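You operate a simulated robot arm through the tools that you are given. There is no shell and no other tool.

The job below is to be done with a simulated robot arm. You get a single attempt, and the scene is never put back.

TASK
Put things in order on the end of the bench by the small grey shelf. At the end: the white chalk carton (marked "YELLOW") from the end of the bench by the small grey shelf stands on top of the red hose coil; the yellow wheel stands where the beige cardboard tube stood; the silver steel wheel stands where the yellow wheel stood; the beige cardboard tube from the end of the bench by the small grey shelf is on the brown carton (marked "SEALS"); whatever was shut is shut again. Leave all else as you found it, and nothing knocked over.

It is judged by the outcome, as a careful person would: the job done as asked, and still so three seconds after it is handed in. It fails if anything else is knocked over, pushed out of place, dropped, spilled or broken. A push-on lid holds only when it is set on centred and level and pressed home; a screw cap is set on level and turned clockwise until tight.

THE ROBOT
A 6-joint arm with a two-finger parallel gripper, fixed in place. Base frame: the origin is on the floor under the middle of its stand, x ahead of it, y to its left, z up; the work surface is at about z = 880. Readings come in mm, rad, newtons and seconds.
With the tool pointing down near the work surface it reaches from about 260 to 660 mm from the base axis. Its first joint turns from -1.152 to 1.152 rad. Payload 2.9 kg.
The tool frame sits at the grasp point between the pads (the TCP): z along the fingers, y along the line on which they close. The tips reach 30 mm beyond it. Largest opening 110 mm; finger width 20, thickness 10; the body of the gripper, 48 by 112 mm, starts 55 mm behind the TCP.
Orientation is that of the tool frame in the base frame, as [roll, pitch, yaw] about the fixed x, y, z axes, in that order (R = Rz(yaw) Ry(pitch) Rx(roll)). With the fingers straight down and closing along the base's y, the tool's x points along the base's -x, its y along +y and its z along -z.

THE INTERFACE
- The arm moves only by the tool drive_tool. Its argument "motion" is a list of rows, each a list of 7 numbers: the closure, from 0 (fully open) to 1 (shut), then the shift along the tool's x, y, z in units of 250 mm (1.0 is 250 mm), then the turn, a rotation vector about the tool's x, y, z in units of 45 degrees (1.0 is 45 degrees). In form: [[claw, x, y, z, rx, ry, rz], ...]. A call has 1 to 20 rows; each row is the pose to reach, as a shift and turn from the pose commanded when the call began, along the tool's axes at that moment. A call with a number of a shift or a turn outside -1 to 1 is refused whole. Each row takes 0.2 s and may step no farther than 50 mm and 0.15 rad from the row before; otherwise, or with a gripper value out of range, the whole call is refused. A pose out of reach is approached as far as the arm can. The call stops where the force on the tool passes 40 N (or 10 N more than at its start, if that is more) or the arm is blocked; 0.2 s more then pass. The fingers move at their own pace (about 108 mm/s each) and stop on an object; they squeeze with about 28 N. The grip force told is the motor's: it shows also when the fingers shut on nothing. Time passes only in rows, and 0.2 s behind the last, so rows that repeat a pose let the fingers close. It gives the time, the measured TCP pose, the force on the tool (base axes), the opening and the grip force at its end, in the units of the frame above (readings bear some noise), with the torque about the TCP (base axes, N m) and any sound that the robot's microphone picked up, and new pictures: "views" is both (left out), scene, wrist or none.
- Cameras (640 x 400 px; columns grow to the right, rows downward): "scene" is fixed at [87.3, 446.1, 1379.4]; the picture's right is [-0.62, -0.79, 0.00], its down [-0.48, 0.37, -0.79] and it looks along [0.63, -0.49, -0.61] (base axes); focal length 291 px, centre (320, 200). "wrist" rides on the gripper at [72, 17, -103] in the tool frame; the picture's right is [-0.23, 0.97, 0.00], its down [-0.76, -0.18, -0.62] and it looks along [-0.61, -0.14, 0.78] (tool axes); focal length 222 px, centre (320, 200). There is no depth. A picture from a camera that has moved, and an enlarged one, comes with that camera's place and axes in the base frame and with its lens.
- enlarge(camera, box): a new picture of the part [left, top, right, bottom] of that camera's present view, enlarged. No time passes.
- job_done(): hands the job in; it is judged then, once.

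Nothing tells you positions but the pictures and the camera data. Unless the task says otherwise, let go and move clear before handing in.

The tools are called after "Request:" by a JSON object that holds its "method" and its "body". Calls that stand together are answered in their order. drive_tool: Moves the arm, as the interface text tells. Its arguments: {"type":"object","properties":{"motion":{"type":"array","items":{"type":"array","items":{"type":"number"}}},"views":{"type":"string","enum":["both","scene","wrist","none"]}},"required":["motion"]} The other tools are called the same way: enlarge (camera, box) takes an enlarged picture of a part of a camera's view; job_done () hands the job in.

At the start:

```text
time: 0.0
tool_pos: [449.5, 3.8, 1191.1]
tcp_rot: [-3.141, 0.001, 3.141]
contact_force: [0.2, -0.2, 0.1]
moment: [-0.02, 0.01, 0.0]
grip_width: 109.9
grasp_force: 0.1
```

scene: 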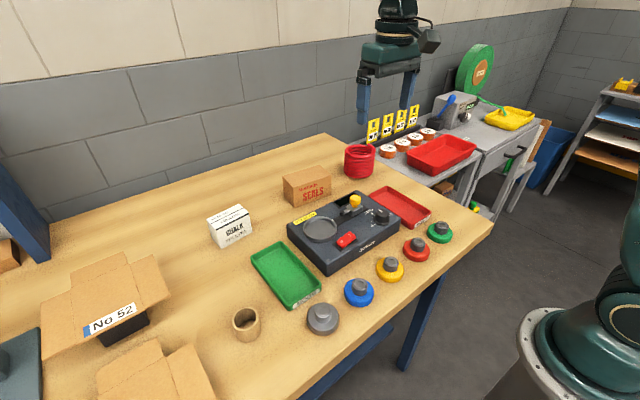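
wrist: 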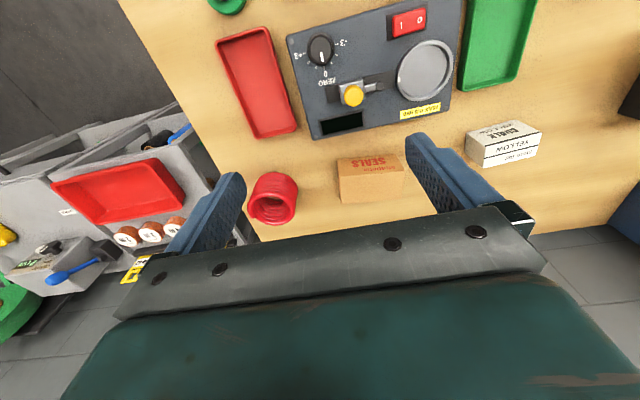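

I see a bench with a hose coil, SEALS carton, chalk carton, a balance device, coloured wheels and a cardboard tube. First I enlarge parts of the views to identify and locate things.

Request:
{"method": "enlarge", "body": {"camera": "scene", "box": [200, 200, 360, 350]}}

Request:
{"method": "enlarge", "body": {"camera": "scene", "box": [270, 130, 470, 290]}}

Request:
{"method": "enlarge", "body": {"camera": "scene", "box": [0, 180, 240, 400]}}

Request:
{"method": "enlarge", "body": {"camera": "scene", "box": [340, 30, 640, 220]}}

Request:
{"method": "enlarge", "body": {"camera": "wrist", "box": [200, 0, 640, 240]}}

```text
2.67 times, centred on (280, 275) of scene
camera zoom: at [87.3, 446.1, 1379.4], right [-0.62, -0.79, 0.0], down [-0.48, 0.37, -0.79], along [0.63, -0.49, -0.61], focal length 777 px, centre (427, 0)
```

zoom: 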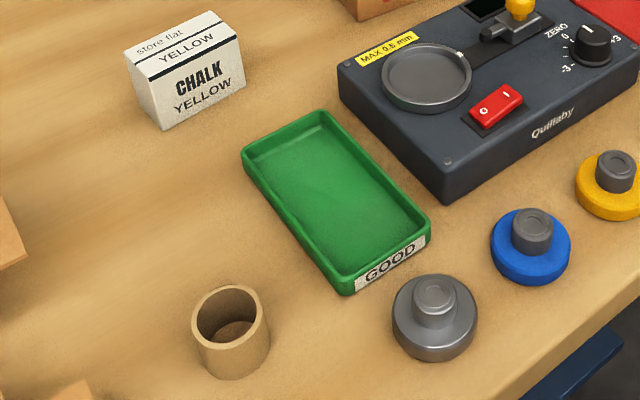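

```text
2.50 times, centred on (370, 210) of scene
camera zoom: at [87.3, 446.1, 1379.4], right [-0.62, -0.79, 0.0], down [-0.48, 0.37, -0.79], along [0.63, -0.49, -0.61], focal length 728 px, centre (195, 175)
```

zoom: 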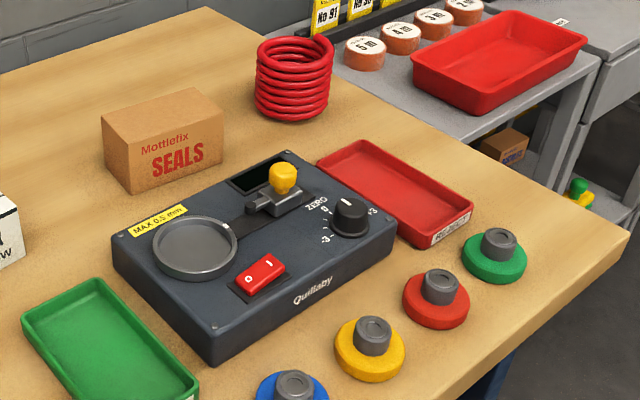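

```text
1.82 times, centred on (120, 290) of scene
camera zoom: at [87.3, 446.1, 1379.4], right [-0.62, -0.79, 0.0], down [-0.48, 0.37, -0.79], along [0.63, -0.49, -0.61], focal length 530 px, centre (684, 36)
```

zoom: 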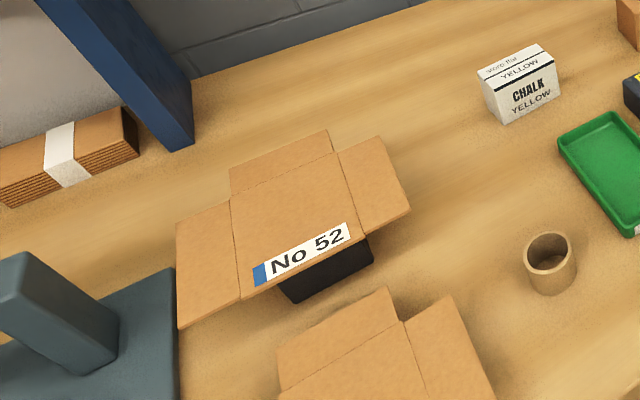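

```text
2.11 times, centred on (490, 125) of scene
camera zoom: at [87.3, 446.1, 1379.4], right [-0.62, -0.79, 0.0], down [-0.48, 0.37, -0.79], along [0.63, -0.49, -0.61], focal length 613 px, centre (-38, 358)
```

zoom: 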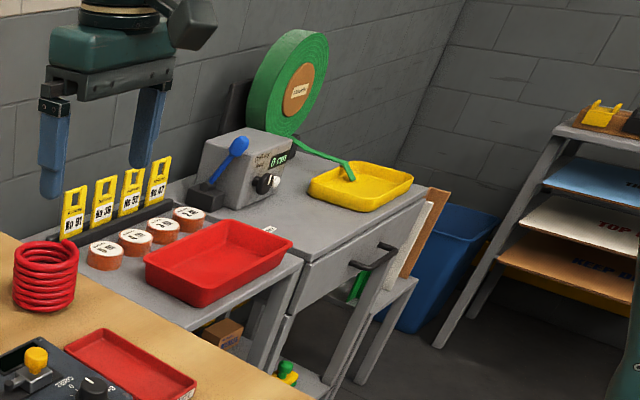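

```text
1.45 times, centred on (420, 120) of wrist
camera zoom: at [377.7, 20.7, 1294.1], right [0.23, 0.97, 0.0], down [0.76, -0.18, 0.62], along [0.61, -0.14, -0.78], focal length 323 px, centre (174, 316)
```

zoom: 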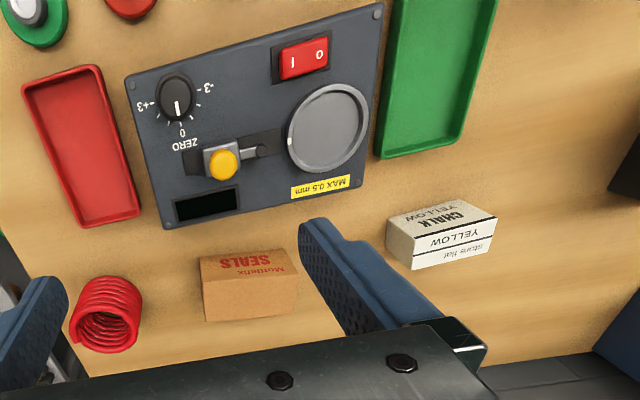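

The layout looks like: silver wheel at about (305,271), yellow wheel about (307,89), tube about (379,385), with the chalk carton, SEALS carton and coil farther back. I'll move the arm sideways at height to get clearer wrist views.

Request:
{"method": "drive_tool", "body": {"motion": [[0, 0, 0.16, 0, 0, 0, 0], [0, 0, 0.32, 0, 0, 0, 0], [0, 0, 0.48, 0, 0, 0, 0], [0, 0, 0.64, 0, 0, 0, 0], [0, 0, 0.8, 0, 0, 0, 0], [0, 0, 0.96, 0, 0, 0, 0], [0, 0, 0.96, 0, 0, 0, 0]], "views": "both"}}

```text
time: 1.6
tool_pos: [451.5, 243.7, 1191.2]
tcp_rot: [3.14, 0.0, 3.14]
contact_force: [0.1, -0.4, -0.3]
moment: [0.03, 0.01, -0.02]
grip_width: 110.2
grasp_force: 0.1
camera wrist: at [378.9, 261.4, 1294.6], right [0.23, 0.97, 0.0], down [0.76, -0.18, 0.62], along [0.61, -0.14, -0.78], focal length 222 px, centre (320, 200)
```

scene: 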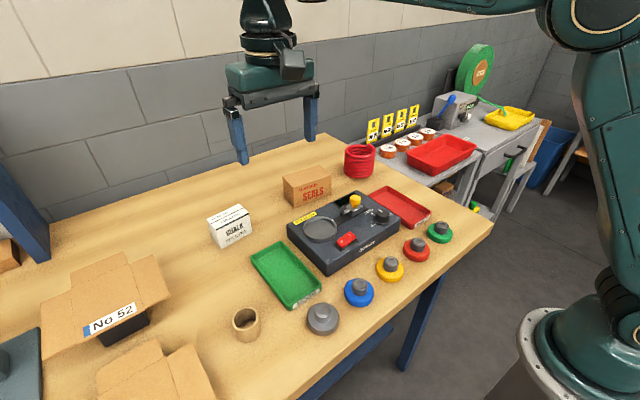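
wrist: 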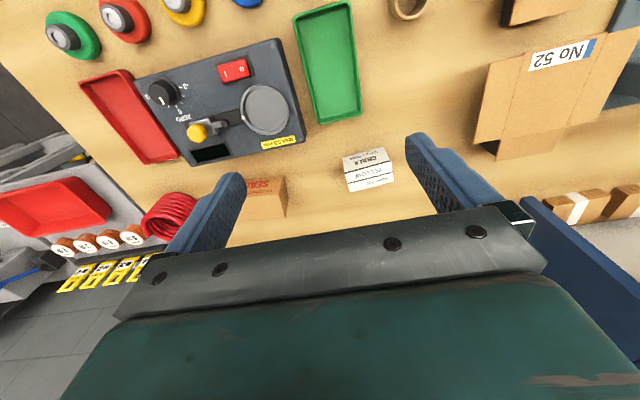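

The chalk carton now sits between the fingers in the wrist view. I'll enlarge it and the neighbouring items to triangulate positions.

Request:
{"method": "enlarge", "body": {"camera": "wrist", "box": [310, 120, 430, 220]}}

Request:
{"method": "enlarge", "body": {"camera": "wrist", "box": [120, 140, 320, 260]}}

Request:
{"method": "enlarge", "body": {"camera": "wrist", "box": [280, 0, 640, 200]}}

Request:
{"method": "enlarge", "body": {"camera": "wrist", "box": [0, 0, 280, 180]}}

Request:
{"method": "enlarge", "body": {"camera": "scene", "box": [190, 140, 390, 260]}}

```text
4.00 times, centred on (370, 170) of wrist
camera zoom: at [378.9, 261.4, 1294.6], right [0.23, 0.97, 0.0], down [0.76, -0.18, 0.62], along [0.61, -0.14, -0.78], focal length 888 px, centre (120, 320)
```

zoom: 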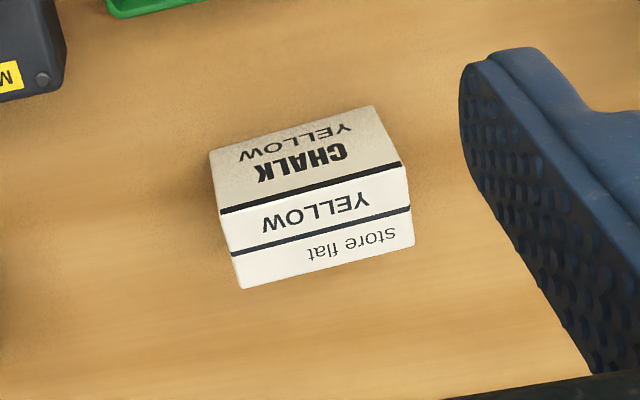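

```text
3.20 times, centred on (220, 200) of wrist
camera zoom: at [378.9, 261.4, 1294.6], right [0.23, 0.97, 0.0], down [0.76, -0.18, 0.62], along [0.61, -0.14, -0.78], focal length 711 px, centre (640, 200)
```

zoom: 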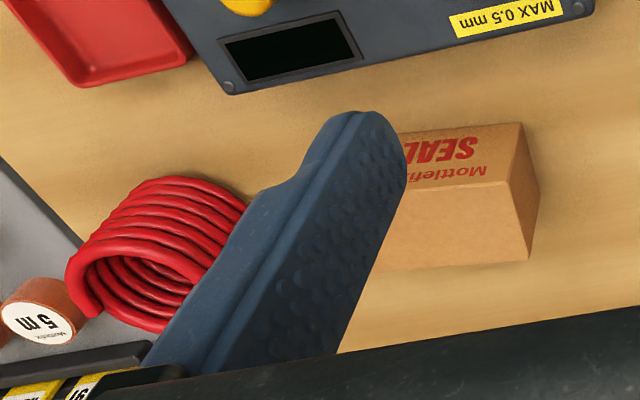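

```text
1.78 times, centred on (460, 100) of wrist
camera zoom: at [378.9, 261.4, 1294.6], right [0.23, 0.97, 0.0], down [0.76, -0.18, 0.62], along [0.61, -0.14, -0.78], focal length 395 px, centre (71, 378)
```

zoom: 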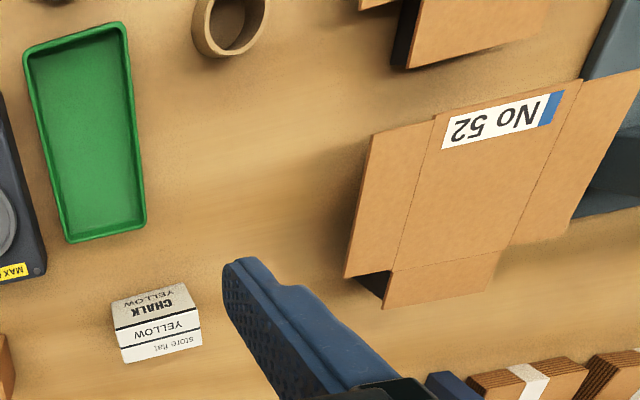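

```text
2.22 times, centred on (140, 90) of wrist
camera zoom: at [378.9, 261.4, 1294.6], right [0.23, 0.97, 0.0], down [0.76, -0.18, 0.62], along [0.61, -0.14, -0.78], focal length 494 px, centre (720, 444)
```

zoom: 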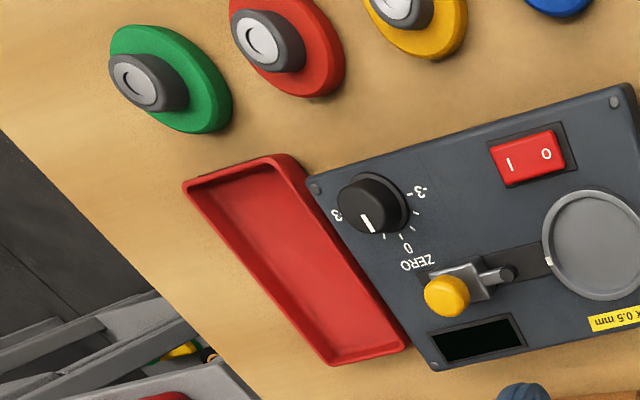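

```text
3.20 times, centred on (290, 200) of scene
camera zoom: at [87.2, 446.1, 1379.4], right [-0.62, -0.79, 0.0], down [-0.48, 0.37, -0.79], along [0.63, -0.49, -0.61], focal length 932 px, centre (416, 200)
```

zoom: 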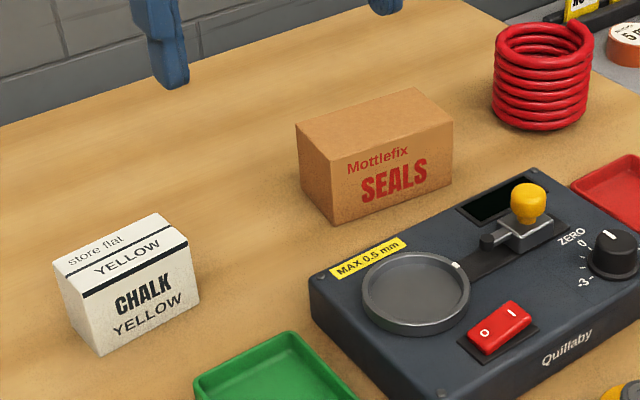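

Estimates so far: chalk carton centre about (624,299), ~45 deep × 85 wide × 60 tall; SEALS carton about (640,62), top at z≈945; coil about (643,-155). I'll move above the tube next for a close look.

Request:
{"method": "drive_tool", "body": {"motion": [[0, 0.047, 0.094, 0.094, 0, 0, 0], [0, 0.095, 0.188, 0.188, 0, 0, 0], [0, 0.142, 0.282, 0.282, 0, 0, 0], [0, 0.19, 0.376, 0.376, 0, 0, 0], [0, 0.237, 0.47, 0.47, 0, 0, 0], [0, 0.284, 0.564, 0.564, 0, 0, 0], [0, 0.284, 0.564, 0.564, 0, 0, 0]], "views": "both"}}

```text
time: 3.2
tool_pos: [376.9, 384.8, 1049.1]
tcp_rot: [3.142, 0.002, 3.141]
contact_force: [-1.3, 0.0, -0.8]
moment: [0.01, 0.0, -0.05]
grip_width: 110.0
grasp_force: 0.2
camera wrist: at [304.4, 403.0, 1152.9], right [0.23, 0.97, 0.0], down [0.76, -0.18, 0.62], along [0.61, -0.14, -0.78], focal length 222 px, centre (320, 200)
```

scene: 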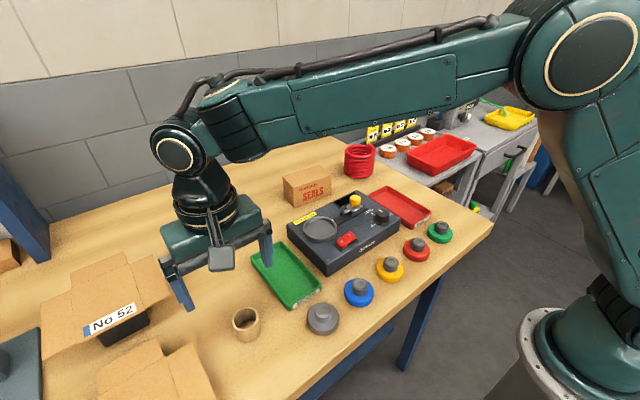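
wrist: 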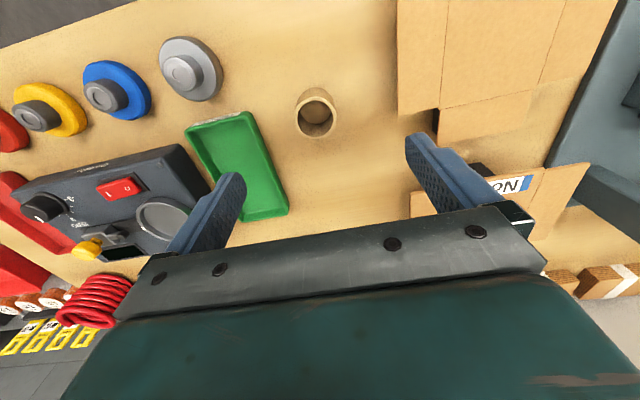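

The tube is in clear view below the gripper, with open box flaps on its +y side. I'll enlarge to measure the tube and clearance to the flaps.

Request:
{"method": "enlarge", "body": {"camera": "wrist", "box": [270, 60, 370, 160]}}

Request:
{"method": "enlarge", "body": {"camera": "wrist", "box": [260, 0, 640, 230]}}

Request:
{"method": "enlarge", "body": {"camera": "wrist", "box": [0, 20, 240, 180]}}

Request:
{"method": "enlarge", "body": {"camera": "scene", "box": [60, 220, 300, 400]}}

Request:
{"method": "enlarge", "body": {"camera": "scene", "box": [215, 290, 275, 350]}}

```text
4.00 times, centred on (320, 110) of wrist
camera zoom: at [304.4, 403.0, 1152.9], right [0.23, 0.97, 0.0], down [0.76, -0.18, 0.62], along [0.61, -0.14, -0.78], focal length 888 px, centre (320, 560)
```

zoom: 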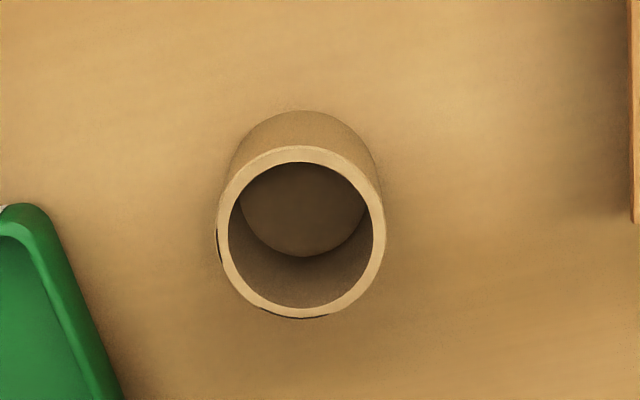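

```text
1.68 times, centred on (450, 115) of wrist
camera zoom: at [304.4, 403.0, 1152.9], right [0.23, 0.97, 0.0], down [0.76, -0.18, 0.62], along [0.61, -0.14, -0.78], focal length 374 px, centre (101, 343)
```

zoom: 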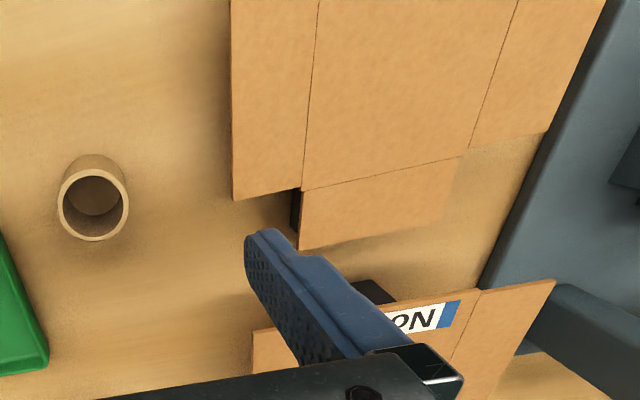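

```text
2.50 times, centred on (120, 100) of wrist
camera zoom: at [304.4, 403.0, 1152.9], right [0.23, 0.97, 0.0], down [0.76, -0.18, 0.62], along [0.61, -0.14, -0.78], focal length 555 px, centre (820, 450)
```

zoom: 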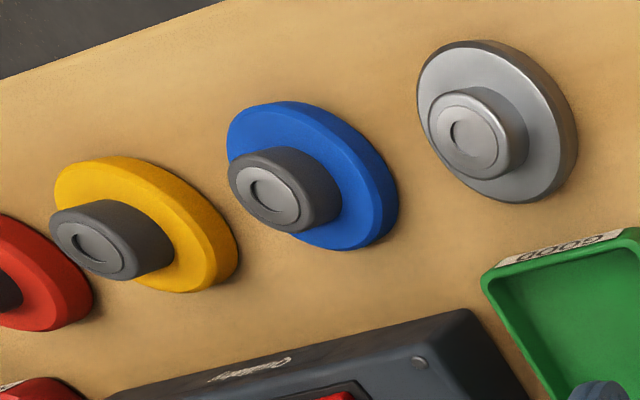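

```text
2.22 times, centred on (180, 310) of scene
camera zoom: at [87.2, 446.1, 1379.4], right [-0.62, -0.79, 0.0], down [-0.48, 0.37, -0.79], along [0.63, -0.49, -0.61], focal length 647 px, centre (631, -44)
```

zoom: 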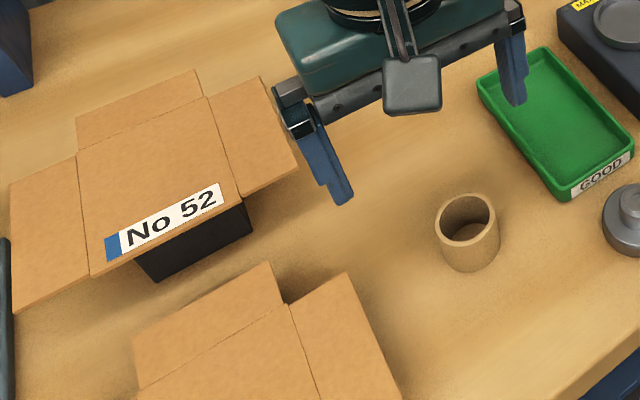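

```text
6.67 times, centred on (245, 320) of scene
camera zoom: at [87.2, 446.1, 1379.4], right [-0.62, -0.79, 0.0], down [-0.48, 0.37, -0.79], along [0.63, -0.49, -0.61], focal length 1942 px, centre (820, -600)
```

zoom: 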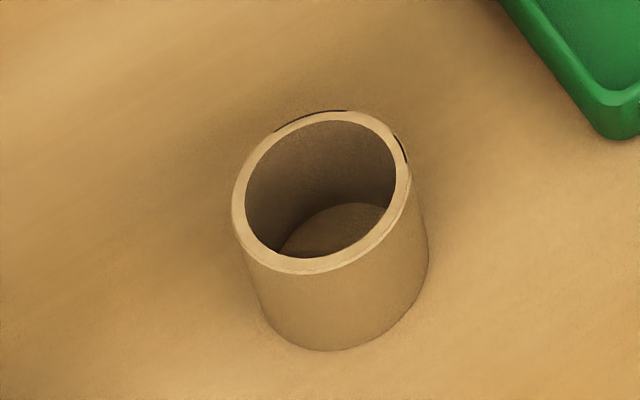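

The tube is at about (381,380), OD ≈45, height ≈32, and the box flaps are low (z≈912) with their edge at y≈466. I'll part-close the fingers to about 72 mm and lower to just above the tube to check alignment.

Request:
{"method": "drive_tool", "body": {"motion": [[0.345, -0.012, -0.019, 0.1, 0, 0, 0], [0.345, -0.012, -0.019, 0.2, 0, 0, 0], [0.345, -0.012, -0.019, 0.3, 0, 0, 0], [0.345, -0.012, -0.019, 0.4, 0, 0, 0], [0.345, -0.012, -0.019, 0.4, 0, 0, 0]], "views": "both"}}

```text
time: 4.4
tool_pos: [382.0, 378.4, 950.7]
tcp_rot: [-3.141, 0.0, -3.141]
contact_force: [-0.2, 0.0, 0.3]
moment: [0.0, 0.03, -0.01]
grip_width: 72.1
grasp_force: 0.0
camera wrist: at [309.8, 396.3, 1053.5], right [0.23, 0.97, 0.0], down [0.76, -0.18, 0.62], along [0.61, -0.14, -0.78], focal length 222 px, centre (320, 200)
```

scene: 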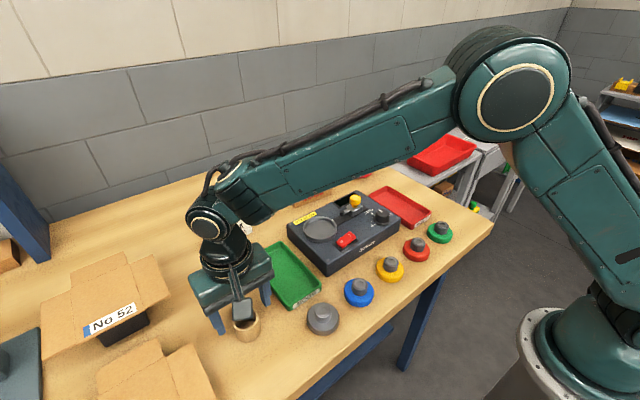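
wrist: 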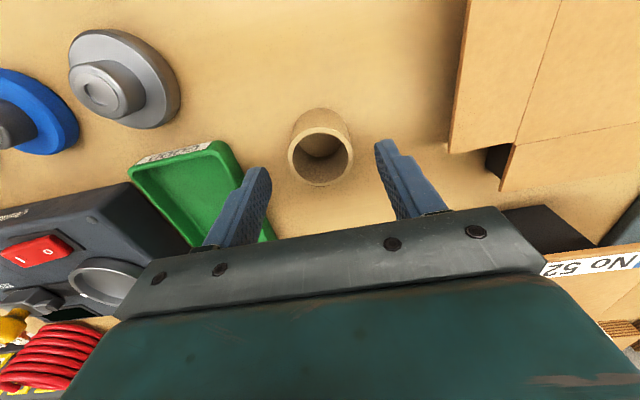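

The tube is centred between the fingers. I'll lower to z≈913 and close on it.

Request:
{"method": "drive_tool", "body": {"motion": [[0.345, 0, 0, 0.075, 0, 0, 0], [0.345, 0, 0, 0.148, 0, 0, 0], [0.345, 0, 0, 0.148, 0, 0, 0], [0.7, 0, 0, 0.148, 0, 0, 0], [0.7, 0, 0, 0.148, 0, 0, 0], [0.7, 0, 0, 0.148, 0, 0, 0]], "views": "both"}}

```text
time: 5.8
tool_pos: [381.5, 380.2, 912.1]
tcp_rot: [-3.141, -0.001, -3.141]
contact_force: [0.2, 0.0, 0.1]
moment: [0.01, -0.04, 0.0]
grip_width: 42.7
grasp_force: 28.2
camera wrist: at [310.2, 397.2, 1015.8], right [0.23, 0.97, 0.0], down [0.76, -0.18, 0.62], along [0.61, -0.14, -0.78], focal length 222 px, centre (320, 200)
```

scene: 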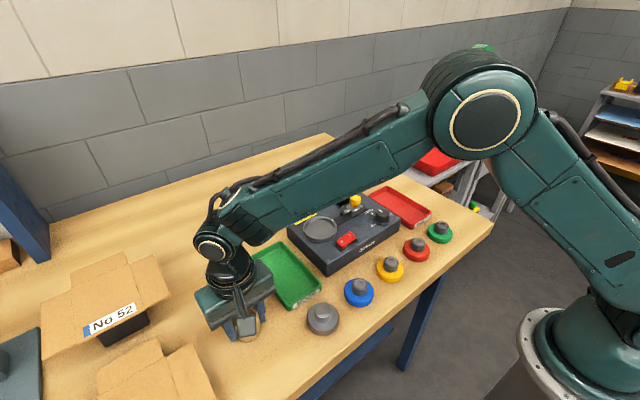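
wrist: 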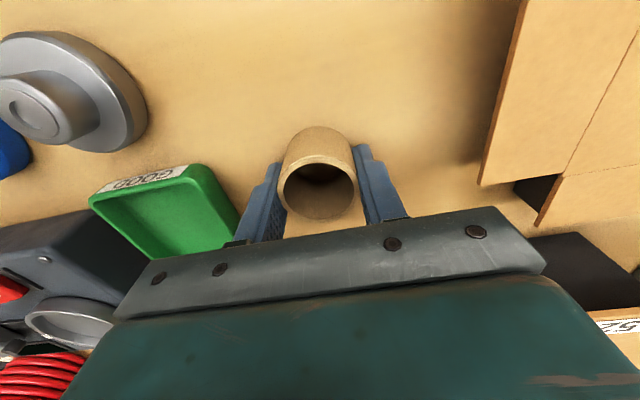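

The tube is held (42.7 mm wide) with its original spot at about (381.5, 380). I'll lift it and carry it toward the SEALS carton.

Request:
{"method": "drive_tool", "body": {"motion": [[0.7, 0, 0, -0.1, 0, 0, 0], [0.7, 0, 0, -0.25, 0, 0, 0], [0.7, 0, 0, -0.42, 0, 0, 0], [0.7, 0, 0, -0.6, 0, 0, 0], [0.7, -0.1, -0.125, -0.66, 0, 0, 0], [0.7, -0.2, -0.25, -0.66, 0, 0, 0], [0.7, -0.3, -0.375, -0.66, 0, 0, 0], [0.7, -0.4, -0.5, -0.66, 0, 0, 0], [0.7, -0.5, -0.625, -0.66, 0, 0, 0], [0.7, -0.6, -0.75, -0.66, 0, 0, 0], [0.7, -0.6, -0.75, -0.66, 0, 0, 0]], "views": "both"}}

```text
time: 8.2
tool_pos: [535.2, 190.7, 1077.8]
tcp_rot: [3.14, -0.001, 3.141]
contact_force: [-0.2, 0.0, 0.2]
moment: [-0.01, 0.01, -0.02]
grip_width: 43.0
grasp_force: 27.9
camera wrist: at [462.0, 207.8, 1181.2], right [0.23, 0.97, 0.0], down [0.76, -0.18, 0.62], along [0.61, -0.14, -0.78], focal length 222 px, centre (320, 200)
```

scene: 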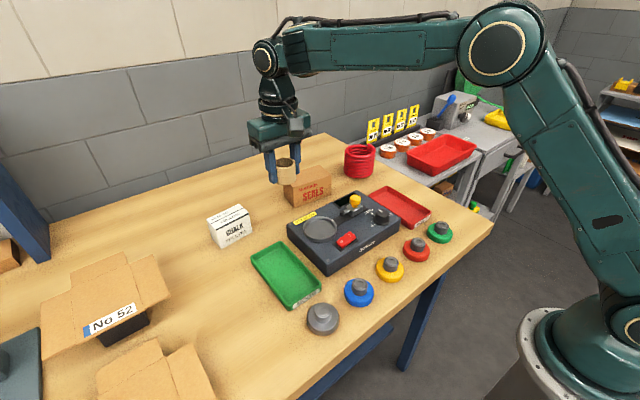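
wrist: 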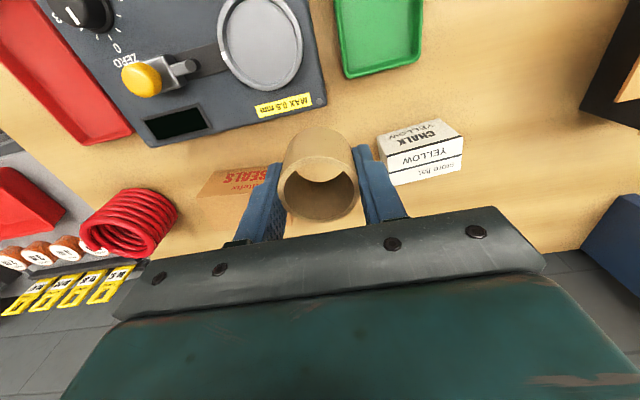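

The tube is held securely. From here the coil, chalk carton and SEALS carton are visible, so I'll enlarge to refine their positions.

Request:
{"method": "enlarge", "body": {"camera": "wrist", "box": [60, 160, 220, 280]}}

Request:
{"method": "enlarge", "body": {"camera": "wrist", "box": [180, 130, 340, 250]}}

Request:
{"method": "enlarge", "body": {"camera": "wrist", "box": [350, 100, 490, 200]}}

Request:
{"method": "enlarge", "body": {"camera": "scene", "box": [250, 110, 390, 220]}}

```text
3.33 times, centred on (140, 220) of wrist
camera zoom: at [462.0, 207.8, 1181.2], right [0.23, 0.97, 0.0], down [0.76, -0.18, 0.62], along [0.61, -0.14, -0.78], focal length 740 px, centre (920, 133)
```

zoom: 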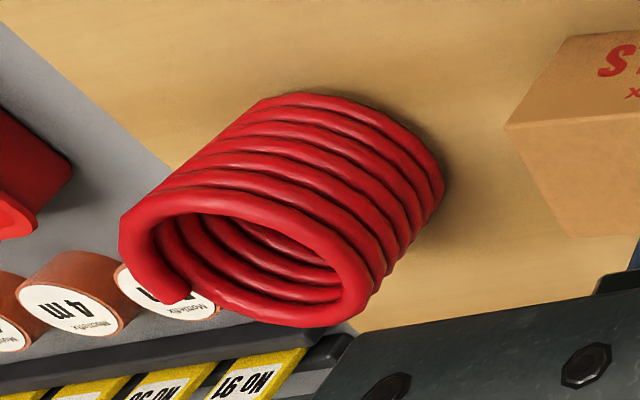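

```text
3.33 times, centred on (260, 190) of wrist
camera zoom: at [462.0, 207.8, 1181.2], right [0.23, 0.97, 0.0], down [0.76, -0.18, 0.62], along [0.61, -0.14, -0.78], focal length 740 px, centre (520, 233)
```

zoom: 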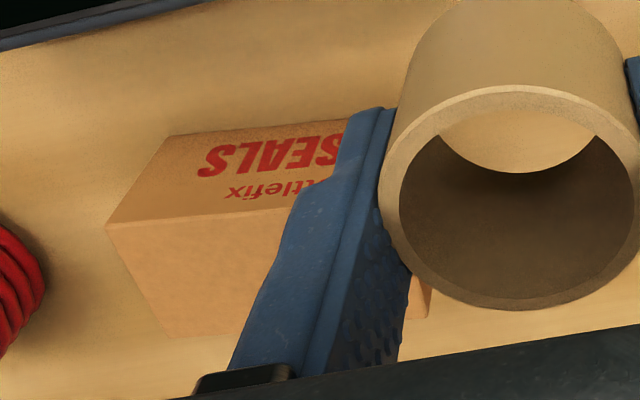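

```text
4.00 times, centred on (420, 150) of wrist
camera zoom: at [462.0, 207.8, 1181.2], right [0.23, 0.97, 0.0], down [0.76, -0.18, 0.62], along [0.61, -0.14, -0.78], focal length 888 px, centre (-80, 400)
```

zoom: 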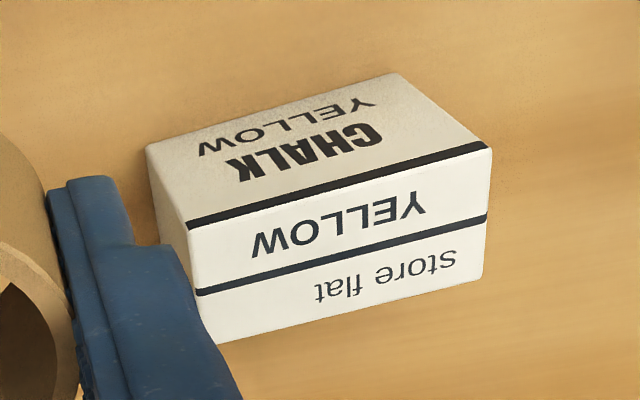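

```text
3.64 times, centred on (320, 165) of scene
camera zoom: at [87.3, 446.1, 1379.4], right [-0.62, -0.79, 0.0], down [-0.48, 0.37, -0.79], along [0.63, -0.49, -0.61], focal length 1059 px, centre (320, 327)
```

zoom: 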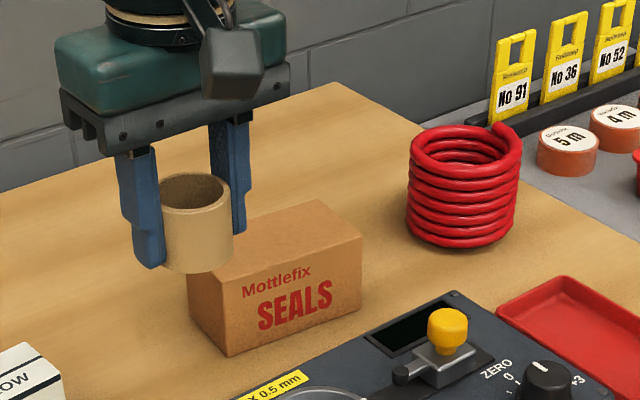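

Refined: SEALS carton centre ≈(641,60), top z≈947; coil centre ≈(640,-139), radius ≈45; chalk carton centre ≈(623,301). Now I carry the tube over the SEALS carton and lower partway.

Request:
{"method": "drive_tool", "body": {"motion": [[0.7, -0.1, -0.13, 0, 0, 0, 0], [0.7, -0.21, -0.26, 0, 0, 0, 0], [0.7, -0.31, -0.39, 0, 0, 0, 0], [0.7, -0.412, -0.518, 0, 0, 0, 0], [0.7, -0.412, -0.518, 0.1, 0, 0, 0], [0.7, -0.412, -0.518, 0.2, 0, 0, 0], [0.7, -0.412, -0.518, 0.3, 0, 0, 0], [0.7, -0.412, -0.518, 0.3, 0, 0, 0]], "views": "both"}}

```text
time: 10.0
tool_pos: [636.2, 62.6, 1002.9]
tcp_rot: [-3.142, -0.001, -3.141]
contact_force: [0.8, 0.0, 0.7]
moment: [-0.02, 0.02, 0.01]
grip_width: 43.1
grasp_force: 27.8
camera wrist: at [564.1, 80.4, 1105.5], right [0.23, 0.97, 0.0], down [0.76, -0.18, 0.62], along [0.61, -0.14, -0.78], focal length 222 px, centre (320, 200)
```

scene: 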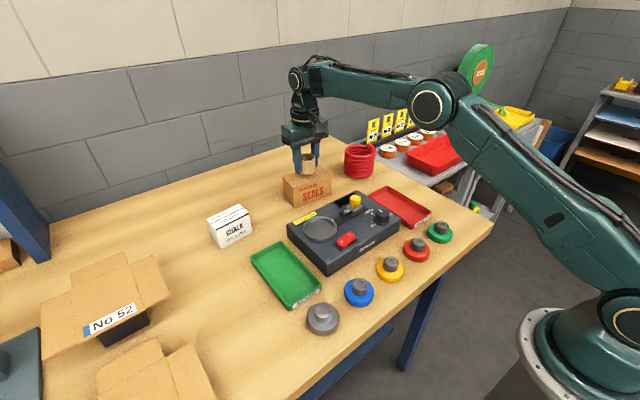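
wrist: 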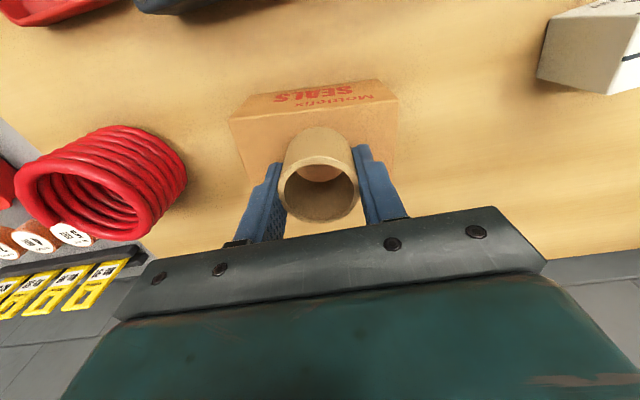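

The tube is centred over the carton. I'll lower it gently toward contact.

Request:
{"method": "drive_tool", "body": {"motion": [[0.7, 0, 0, 0.04, 0, 0, 0], [0.7, 0, 0, 0.072, 0, 0, 0], [0.7, 0, 0, 0.08, 0, 0, 0], [0.7, 0, 0, 0.084, 0, 0, 0]], "views": "both"}}

Request:
{"method": "enlarge", "body": {"camera": "scene", "box": [270, 110, 350, 210]}}

Request:
{"method": "enlarge", "body": {"camera": "wrist", "box": [220, 60, 420, 240]}}

```text
time: 11.0
tool_pos: [636.7, 62.3, 982.3]
tcp_rot: [3.141, 0.001, 3.141]
contact_force: [1.6, -1.6, 4.1]
moment: [-0.04, 0.04, 0.0]
grip_width: 42.8
grasp_force: 28.4
camera wrist: at [563.3, 79.9, 1085.3], right [0.23, 0.97, 0.0], down [0.76, -0.18, 0.62], along [0.61, -0.14, -0.78], focal length 222 px, centre (320, 200)
```

scene: 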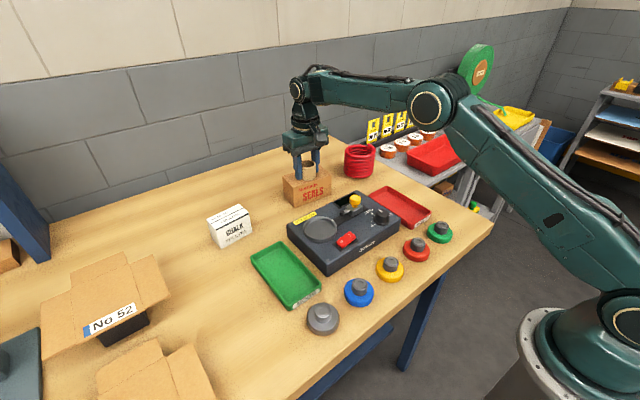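
wrist: 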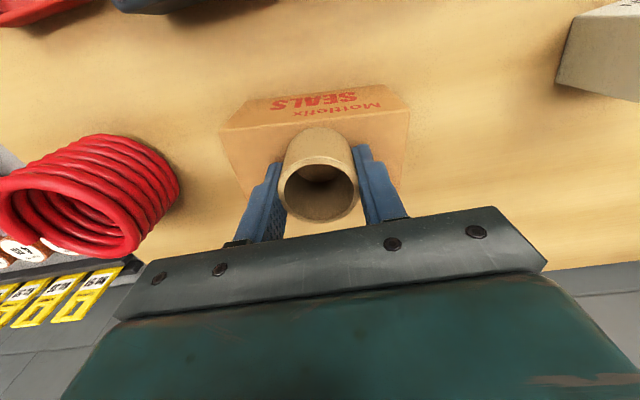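

```text
4.00 times, centred on (310, 160) of scene
camera zoom: at [87.2, 446.1, 1379.4], right [-0.62, -0.79, 0.0], down [-0.48, 0.37, -0.79], along [0.63, -0.49, -0.61], focal length 1165 px, centre (360, 360)
```

zoom: 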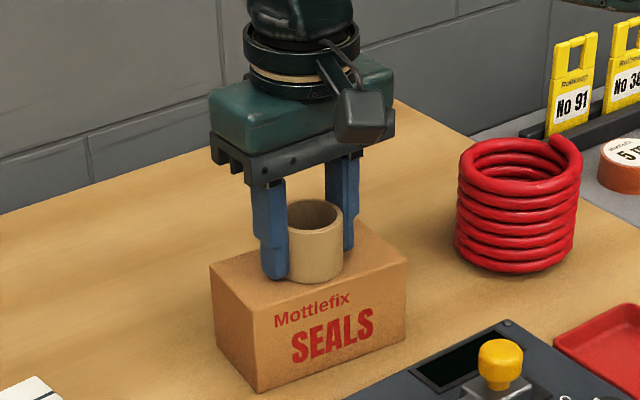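

```text
2.22 times, centred on (320, 150) of wrist
camera zoom: at [563.3, 79.9, 1085.3], right [0.23, 0.97, 0.0], down [0.76, -0.18, 0.62], along [0.61, -0.14, -0.78], focal length 494 px, centre (320, 311)
```

zoom: 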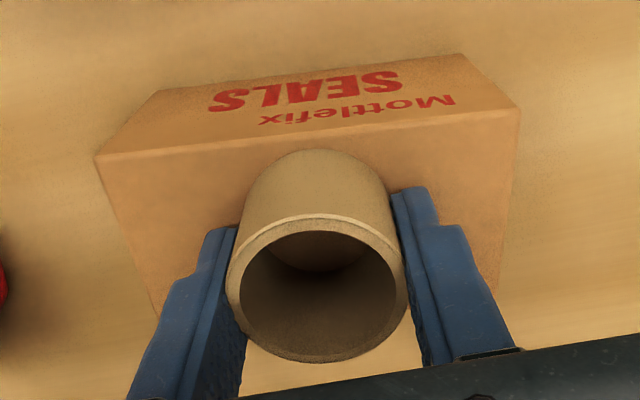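

There's a light contact force (≈4 N). I'll lower another 1 mm or two to confirm seating.

Request:
{"method": "drive_tool", "body": {"motion": [[0.7, 0, 0, 0.003, 0, 0, 0], [0.7, 0, 0, 0.003, 0, 0, 0]], "views": "none"}}

```text
time: 11.6
tool_pos: [635.3, 62.5, 981.3]
tcp_rot: [3.14, 0.004, 3.141]
contact_force: [3.1, -0.2, 9.2]
moment: [-0.03, 0.0, 0.03]
grip_width: 42.9
grasp_force: 27.9
```

The tube is seated (9 N). I'll open the fingers and rise straight up.

Request:
{"method": "drive_tool", "body": {"motion": [[0.4, 0, 0, 0, 0, 0, 0], [0.4, 0, 0, 0, 0, 0, 0], [0.4, 0, 0, -0.02, 0, 0, 0], [0.4, 0, 0, -0.1, 0, 0, 0], [0.4, 0, 0, -0.25, 0, 0, 0], [0.4, 0, 0, -0.42, 0, 0, 0], [0.4, 0, 0, -0.42, 0, 0, 0]], "views": "both"}}

Request:
{"method": "enlarge", "body": {"camera": "scene", "box": [270, 110, 350, 210]}}

Request:
{"method": "enlarge", "body": {"camera": "wrist", "box": [60, 60, 420, 240]}}

```text
time: 13.2
tool_pos: [635.0, 62.2, 1084.6]
tcp_rot: [3.14, 0.0, -3.141]
contact_force: [1.2, -0.3, -0.3]
moment: [0.01, -0.02, -0.02]
grip_width: 66.1
grasp_force: 0.1
camera wrist: at [563.3, 79.4, 1188.4], right [0.23, 0.97, 0.0], down [0.76, -0.18, 0.62], along [0.61, -0.14, -0.78], focal length 222 px, centre (320, 200)
```

scene: 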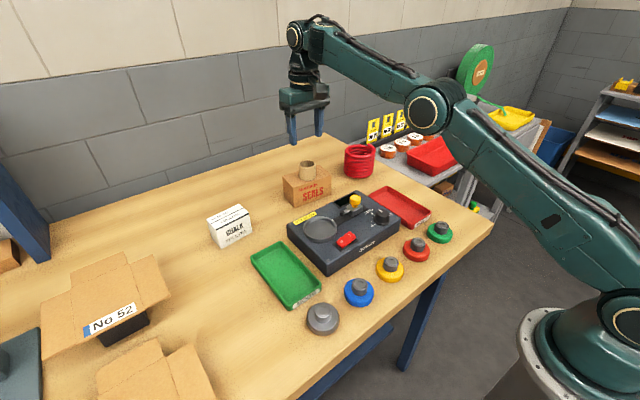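
wrist: 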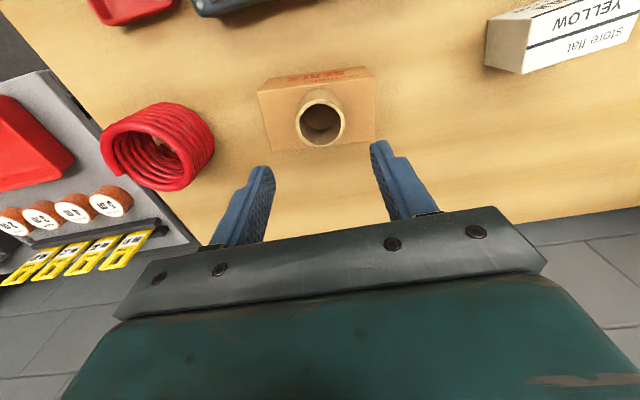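

```text
4.00 times, centred on (310, 160) of scene
camera zoom: at [87.3, 446.1, 1379.4], right [-0.62, -0.79, 0.0], down [-0.48, 0.37, -0.79], along [0.63, -0.49, -0.61], focal length 1165 px, centre (360, 360)
```

zoom: 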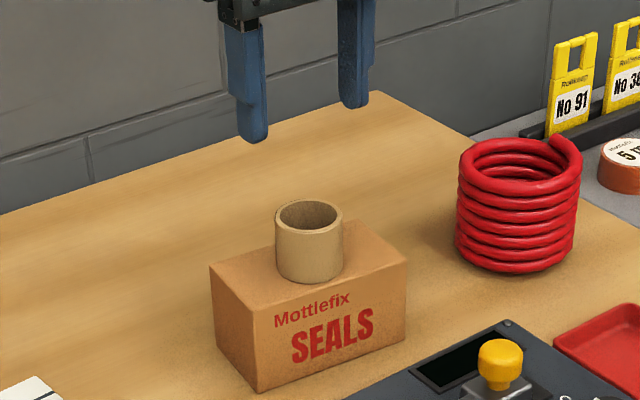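

```text
1.78 times, centred on (240, 150) of wrist
camera zoom: at [563.3, 79.4, 1188.4], right [0.23, 0.97, 0.0], down [0.76, -0.18, 0.62], along [0.61, -0.14, -0.78], focal length 395 px, centre (462, 289)
```

zoom: 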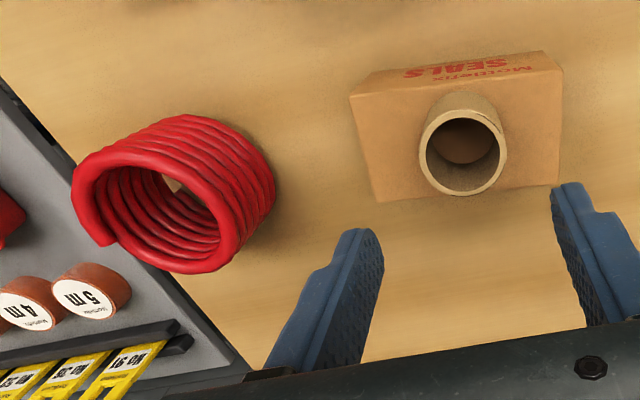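

The tube stands on the SEALS carton. While here, I'll move over toward the coil to measure it accurately before carrying the chalk carton.

Request:
{"method": "drive_tool", "body": {"motion": [[0.4, 0.028, -0.16, 0, 0, 0, 0], [0.4, 0.056, -0.32, 0, 0, 0, 0], [0.4, 0.084, -0.48, 0, 0, 0, 0], [0.2, 0.112, -0.64, 0, 0, 0, 0], [0, 0.14, -0.8, 0, 0, 0, 0], [0, 0.14, -0.8, 0, 0, 0, 0]], "views": "both"}}

Request:
{"method": "enlarge", "body": {"camera": "wrist", "box": [220, 60, 420, 220]}}

Request:
{"method": "enlarge", "body": {"camera": "scene", "box": [320, 120, 400, 200]}}

```text
time: 14.6
tool_pos: [599.5, -137.0, 1085.0]
tcp_rot: [3.141, -0.001, 3.141]
contact_force: [-0.2, -0.2, -0.9]
moment: [0.02, -0.02, 0.0]
grip_width: 109.8
grasp_force: 0.1
camera wrist: at [527.5, -120.4, 1189.2], right [0.23, 0.97, 0.0], down [0.76, -0.18, 0.62], along [0.61, -0.14, -0.78], focal length 222 px, centre (320, 200)
```

scene: 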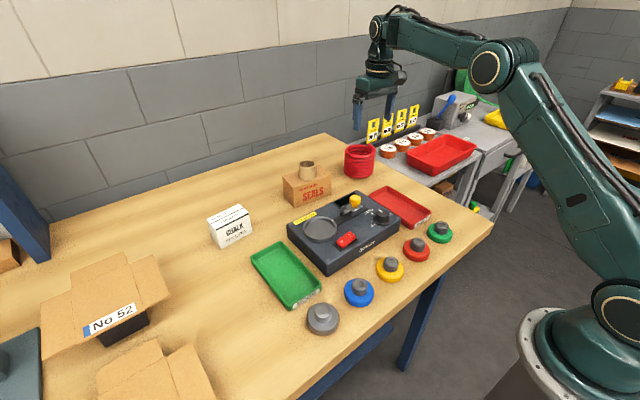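
wrist: 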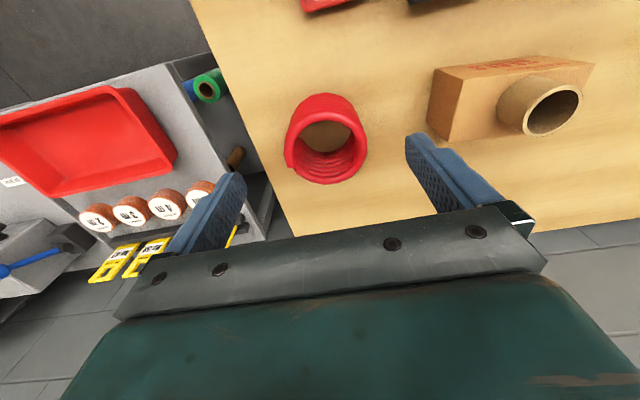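

```text
2.50 times, centred on (320, 140) of wrist
camera zoom: at [527.5, -120.4, 1189.2], right [0.23, 0.97, 0.0], down [0.76, -0.18, 0.62], along [0.61, -0.14, -0.78], focal length 555 px, centre (320, 350)
```

zoom: 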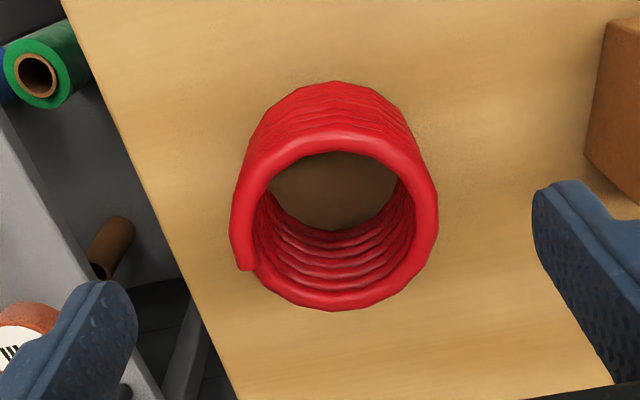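

```text
5.00 times, centred on (360, 160) of scene
camera zoom: at [87.3, 446.1, 1379.4], right [-0.62, -0.79, 0.0], down [-0.48, 0.37, -0.79], along [0.63, -0.49, -0.61], focal length 1456 px, centre (120, 400)
```

zoom: 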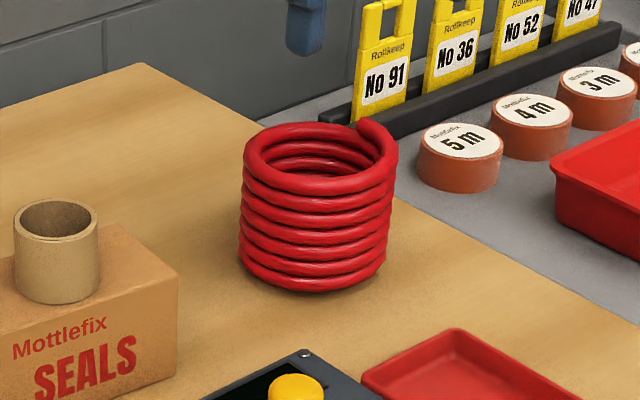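

The coil centre is ≈(642,-140), outer radius ≈48, top ≈z 950, with the hose end on its −y side. Now I go to the yellow wheel, stopping above the row to measure it.

Request:
{"method": "drive_tool", "body": {"motion": [[0, 0.12, 0.1, 0, 0, 0, 0], [0, 0.24, 0.2, 0, 0, 0, 0], [0, 0.36, 0.3, 0, 0, 0, 0], [0, 0.48, 0.4, 0, 0, 0, 0], [0, 0.6, 0.5, 0, 0, 0, 0], [0.2, 0.72, 0.6, 0, 0, 0, 0], [0.4, 0.84, 0.7, 0, 0, 0, 0], [0.4, 0.97, 0.8, 0.05, 0, 0, 0], [0.4, 0.97, 0.86, 0.15, 0, 0, 0], [0.4, 0.97, 0.86, 0.15, 0, 0, 0]], "views": "both"}}

Request:
{"method": "enlarge", "body": {"camera": "wrist", "box": [220, 0, 420, 160]}}

Request:
{"method": "enlarge", "body": {"camera": "wrist", "box": [0, 0, 640, 220]}}

Request:
{"method": "enlarge", "body": {"camera": "scene", "box": [360, 230, 440, 310]}}

Request:
{"method": "enlarge", "body": {"camera": "scene", "box": [290, 270, 390, 350]}}

```text
time: 16.8
tool_pos: [357.6, 77.3, 1047.2]
tcp_rot: [-3.14, 0.0, -3.141]
contact_force: [-0.2, 0.0, -0.7]
moment: [-0.01, -0.03, -0.02]
grip_width: 65.8
grasp_force: 0.1
camera wrist: at [284.6, 95.3, 1150.7], right [0.23, 0.97, 0.0], down [0.76, -0.18, 0.62], along [0.61, -0.14, -0.78], focal length 222 px, centre (320, 200)
```

scene: 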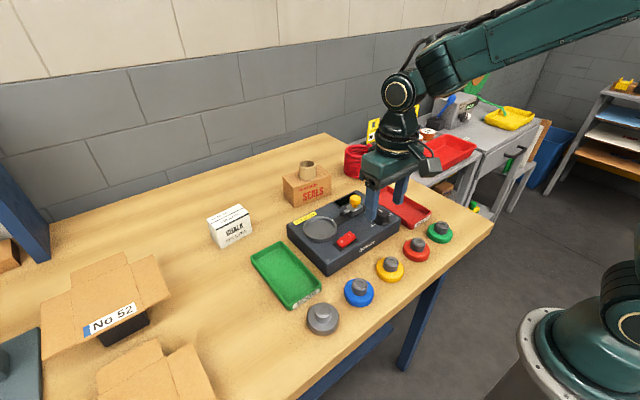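
wrist: 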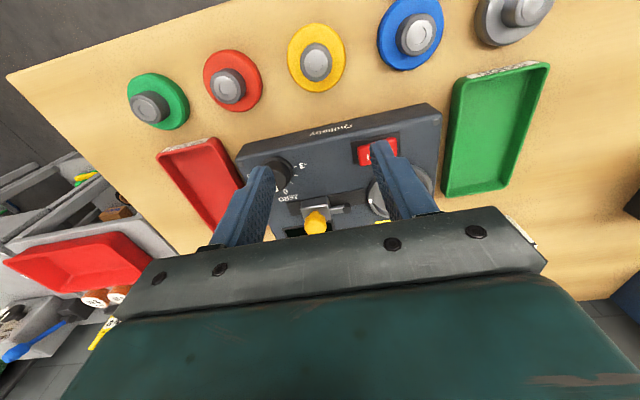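

```text
2.50 times, centred on (320, 80) of wrist
camera zoom: at [284.6, 95.3, 1150.7], right [0.23, 0.97, 0.0], down [0.76, -0.18, 0.62], along [0.61, -0.14, -0.78], focal length 555 px, centre (320, 500)
```

zoom: 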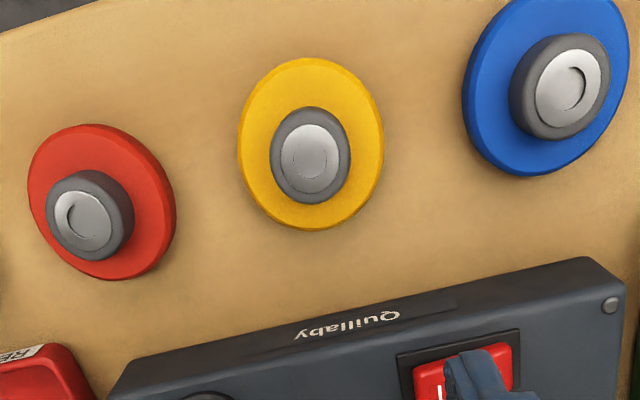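

```text
1.00 times, centred on (320, 110) of wrist (not enlarged: the box is as wide or as high as the picture)
camera zoom: at [284.6, 95.3, 1150.7], right [0.23, 0.97, 0.0], down [0.76, -0.18, 0.62], along [0.61, -0.14, -0.78], focal length 222 px, centre (320, 290)
```

zoom: 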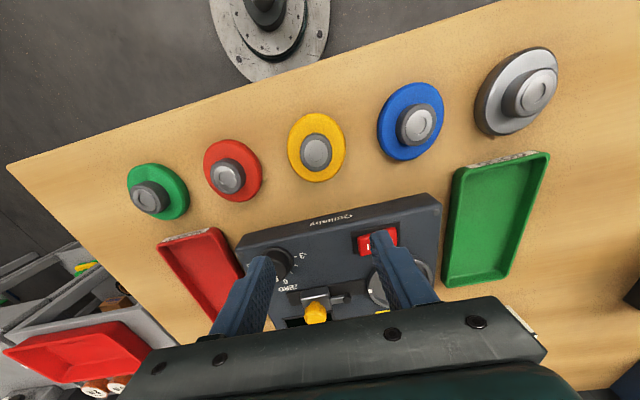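

```text
5.00 times, centred on (400, 270) of scene
camera zoom: at [87.2, 446.1, 1379.4], right [-0.62, -0.79, 0.0], down [-0.48, 0.37, -0.79], along [0.63, -0.49, -0.61], focal length 1456 px, centre (-80, -150)
```

zoom: 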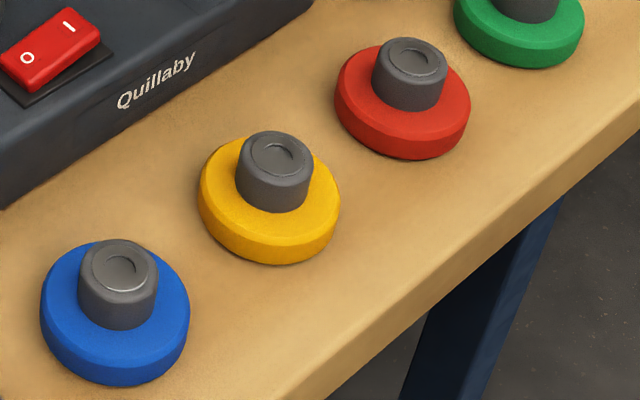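

```text
5.00 times, centred on (340, 310) of scene
camera zoom: at [87.2, 446.1, 1379.4], right [-0.62, -0.79, 0.0], down [-0.48, 0.37, -0.79], along [0.63, -0.49, -0.61], focal length 1456 px, centre (220, -350)
```

zoom: 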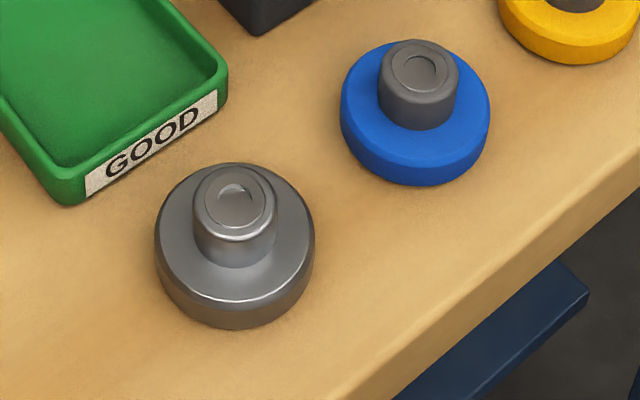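

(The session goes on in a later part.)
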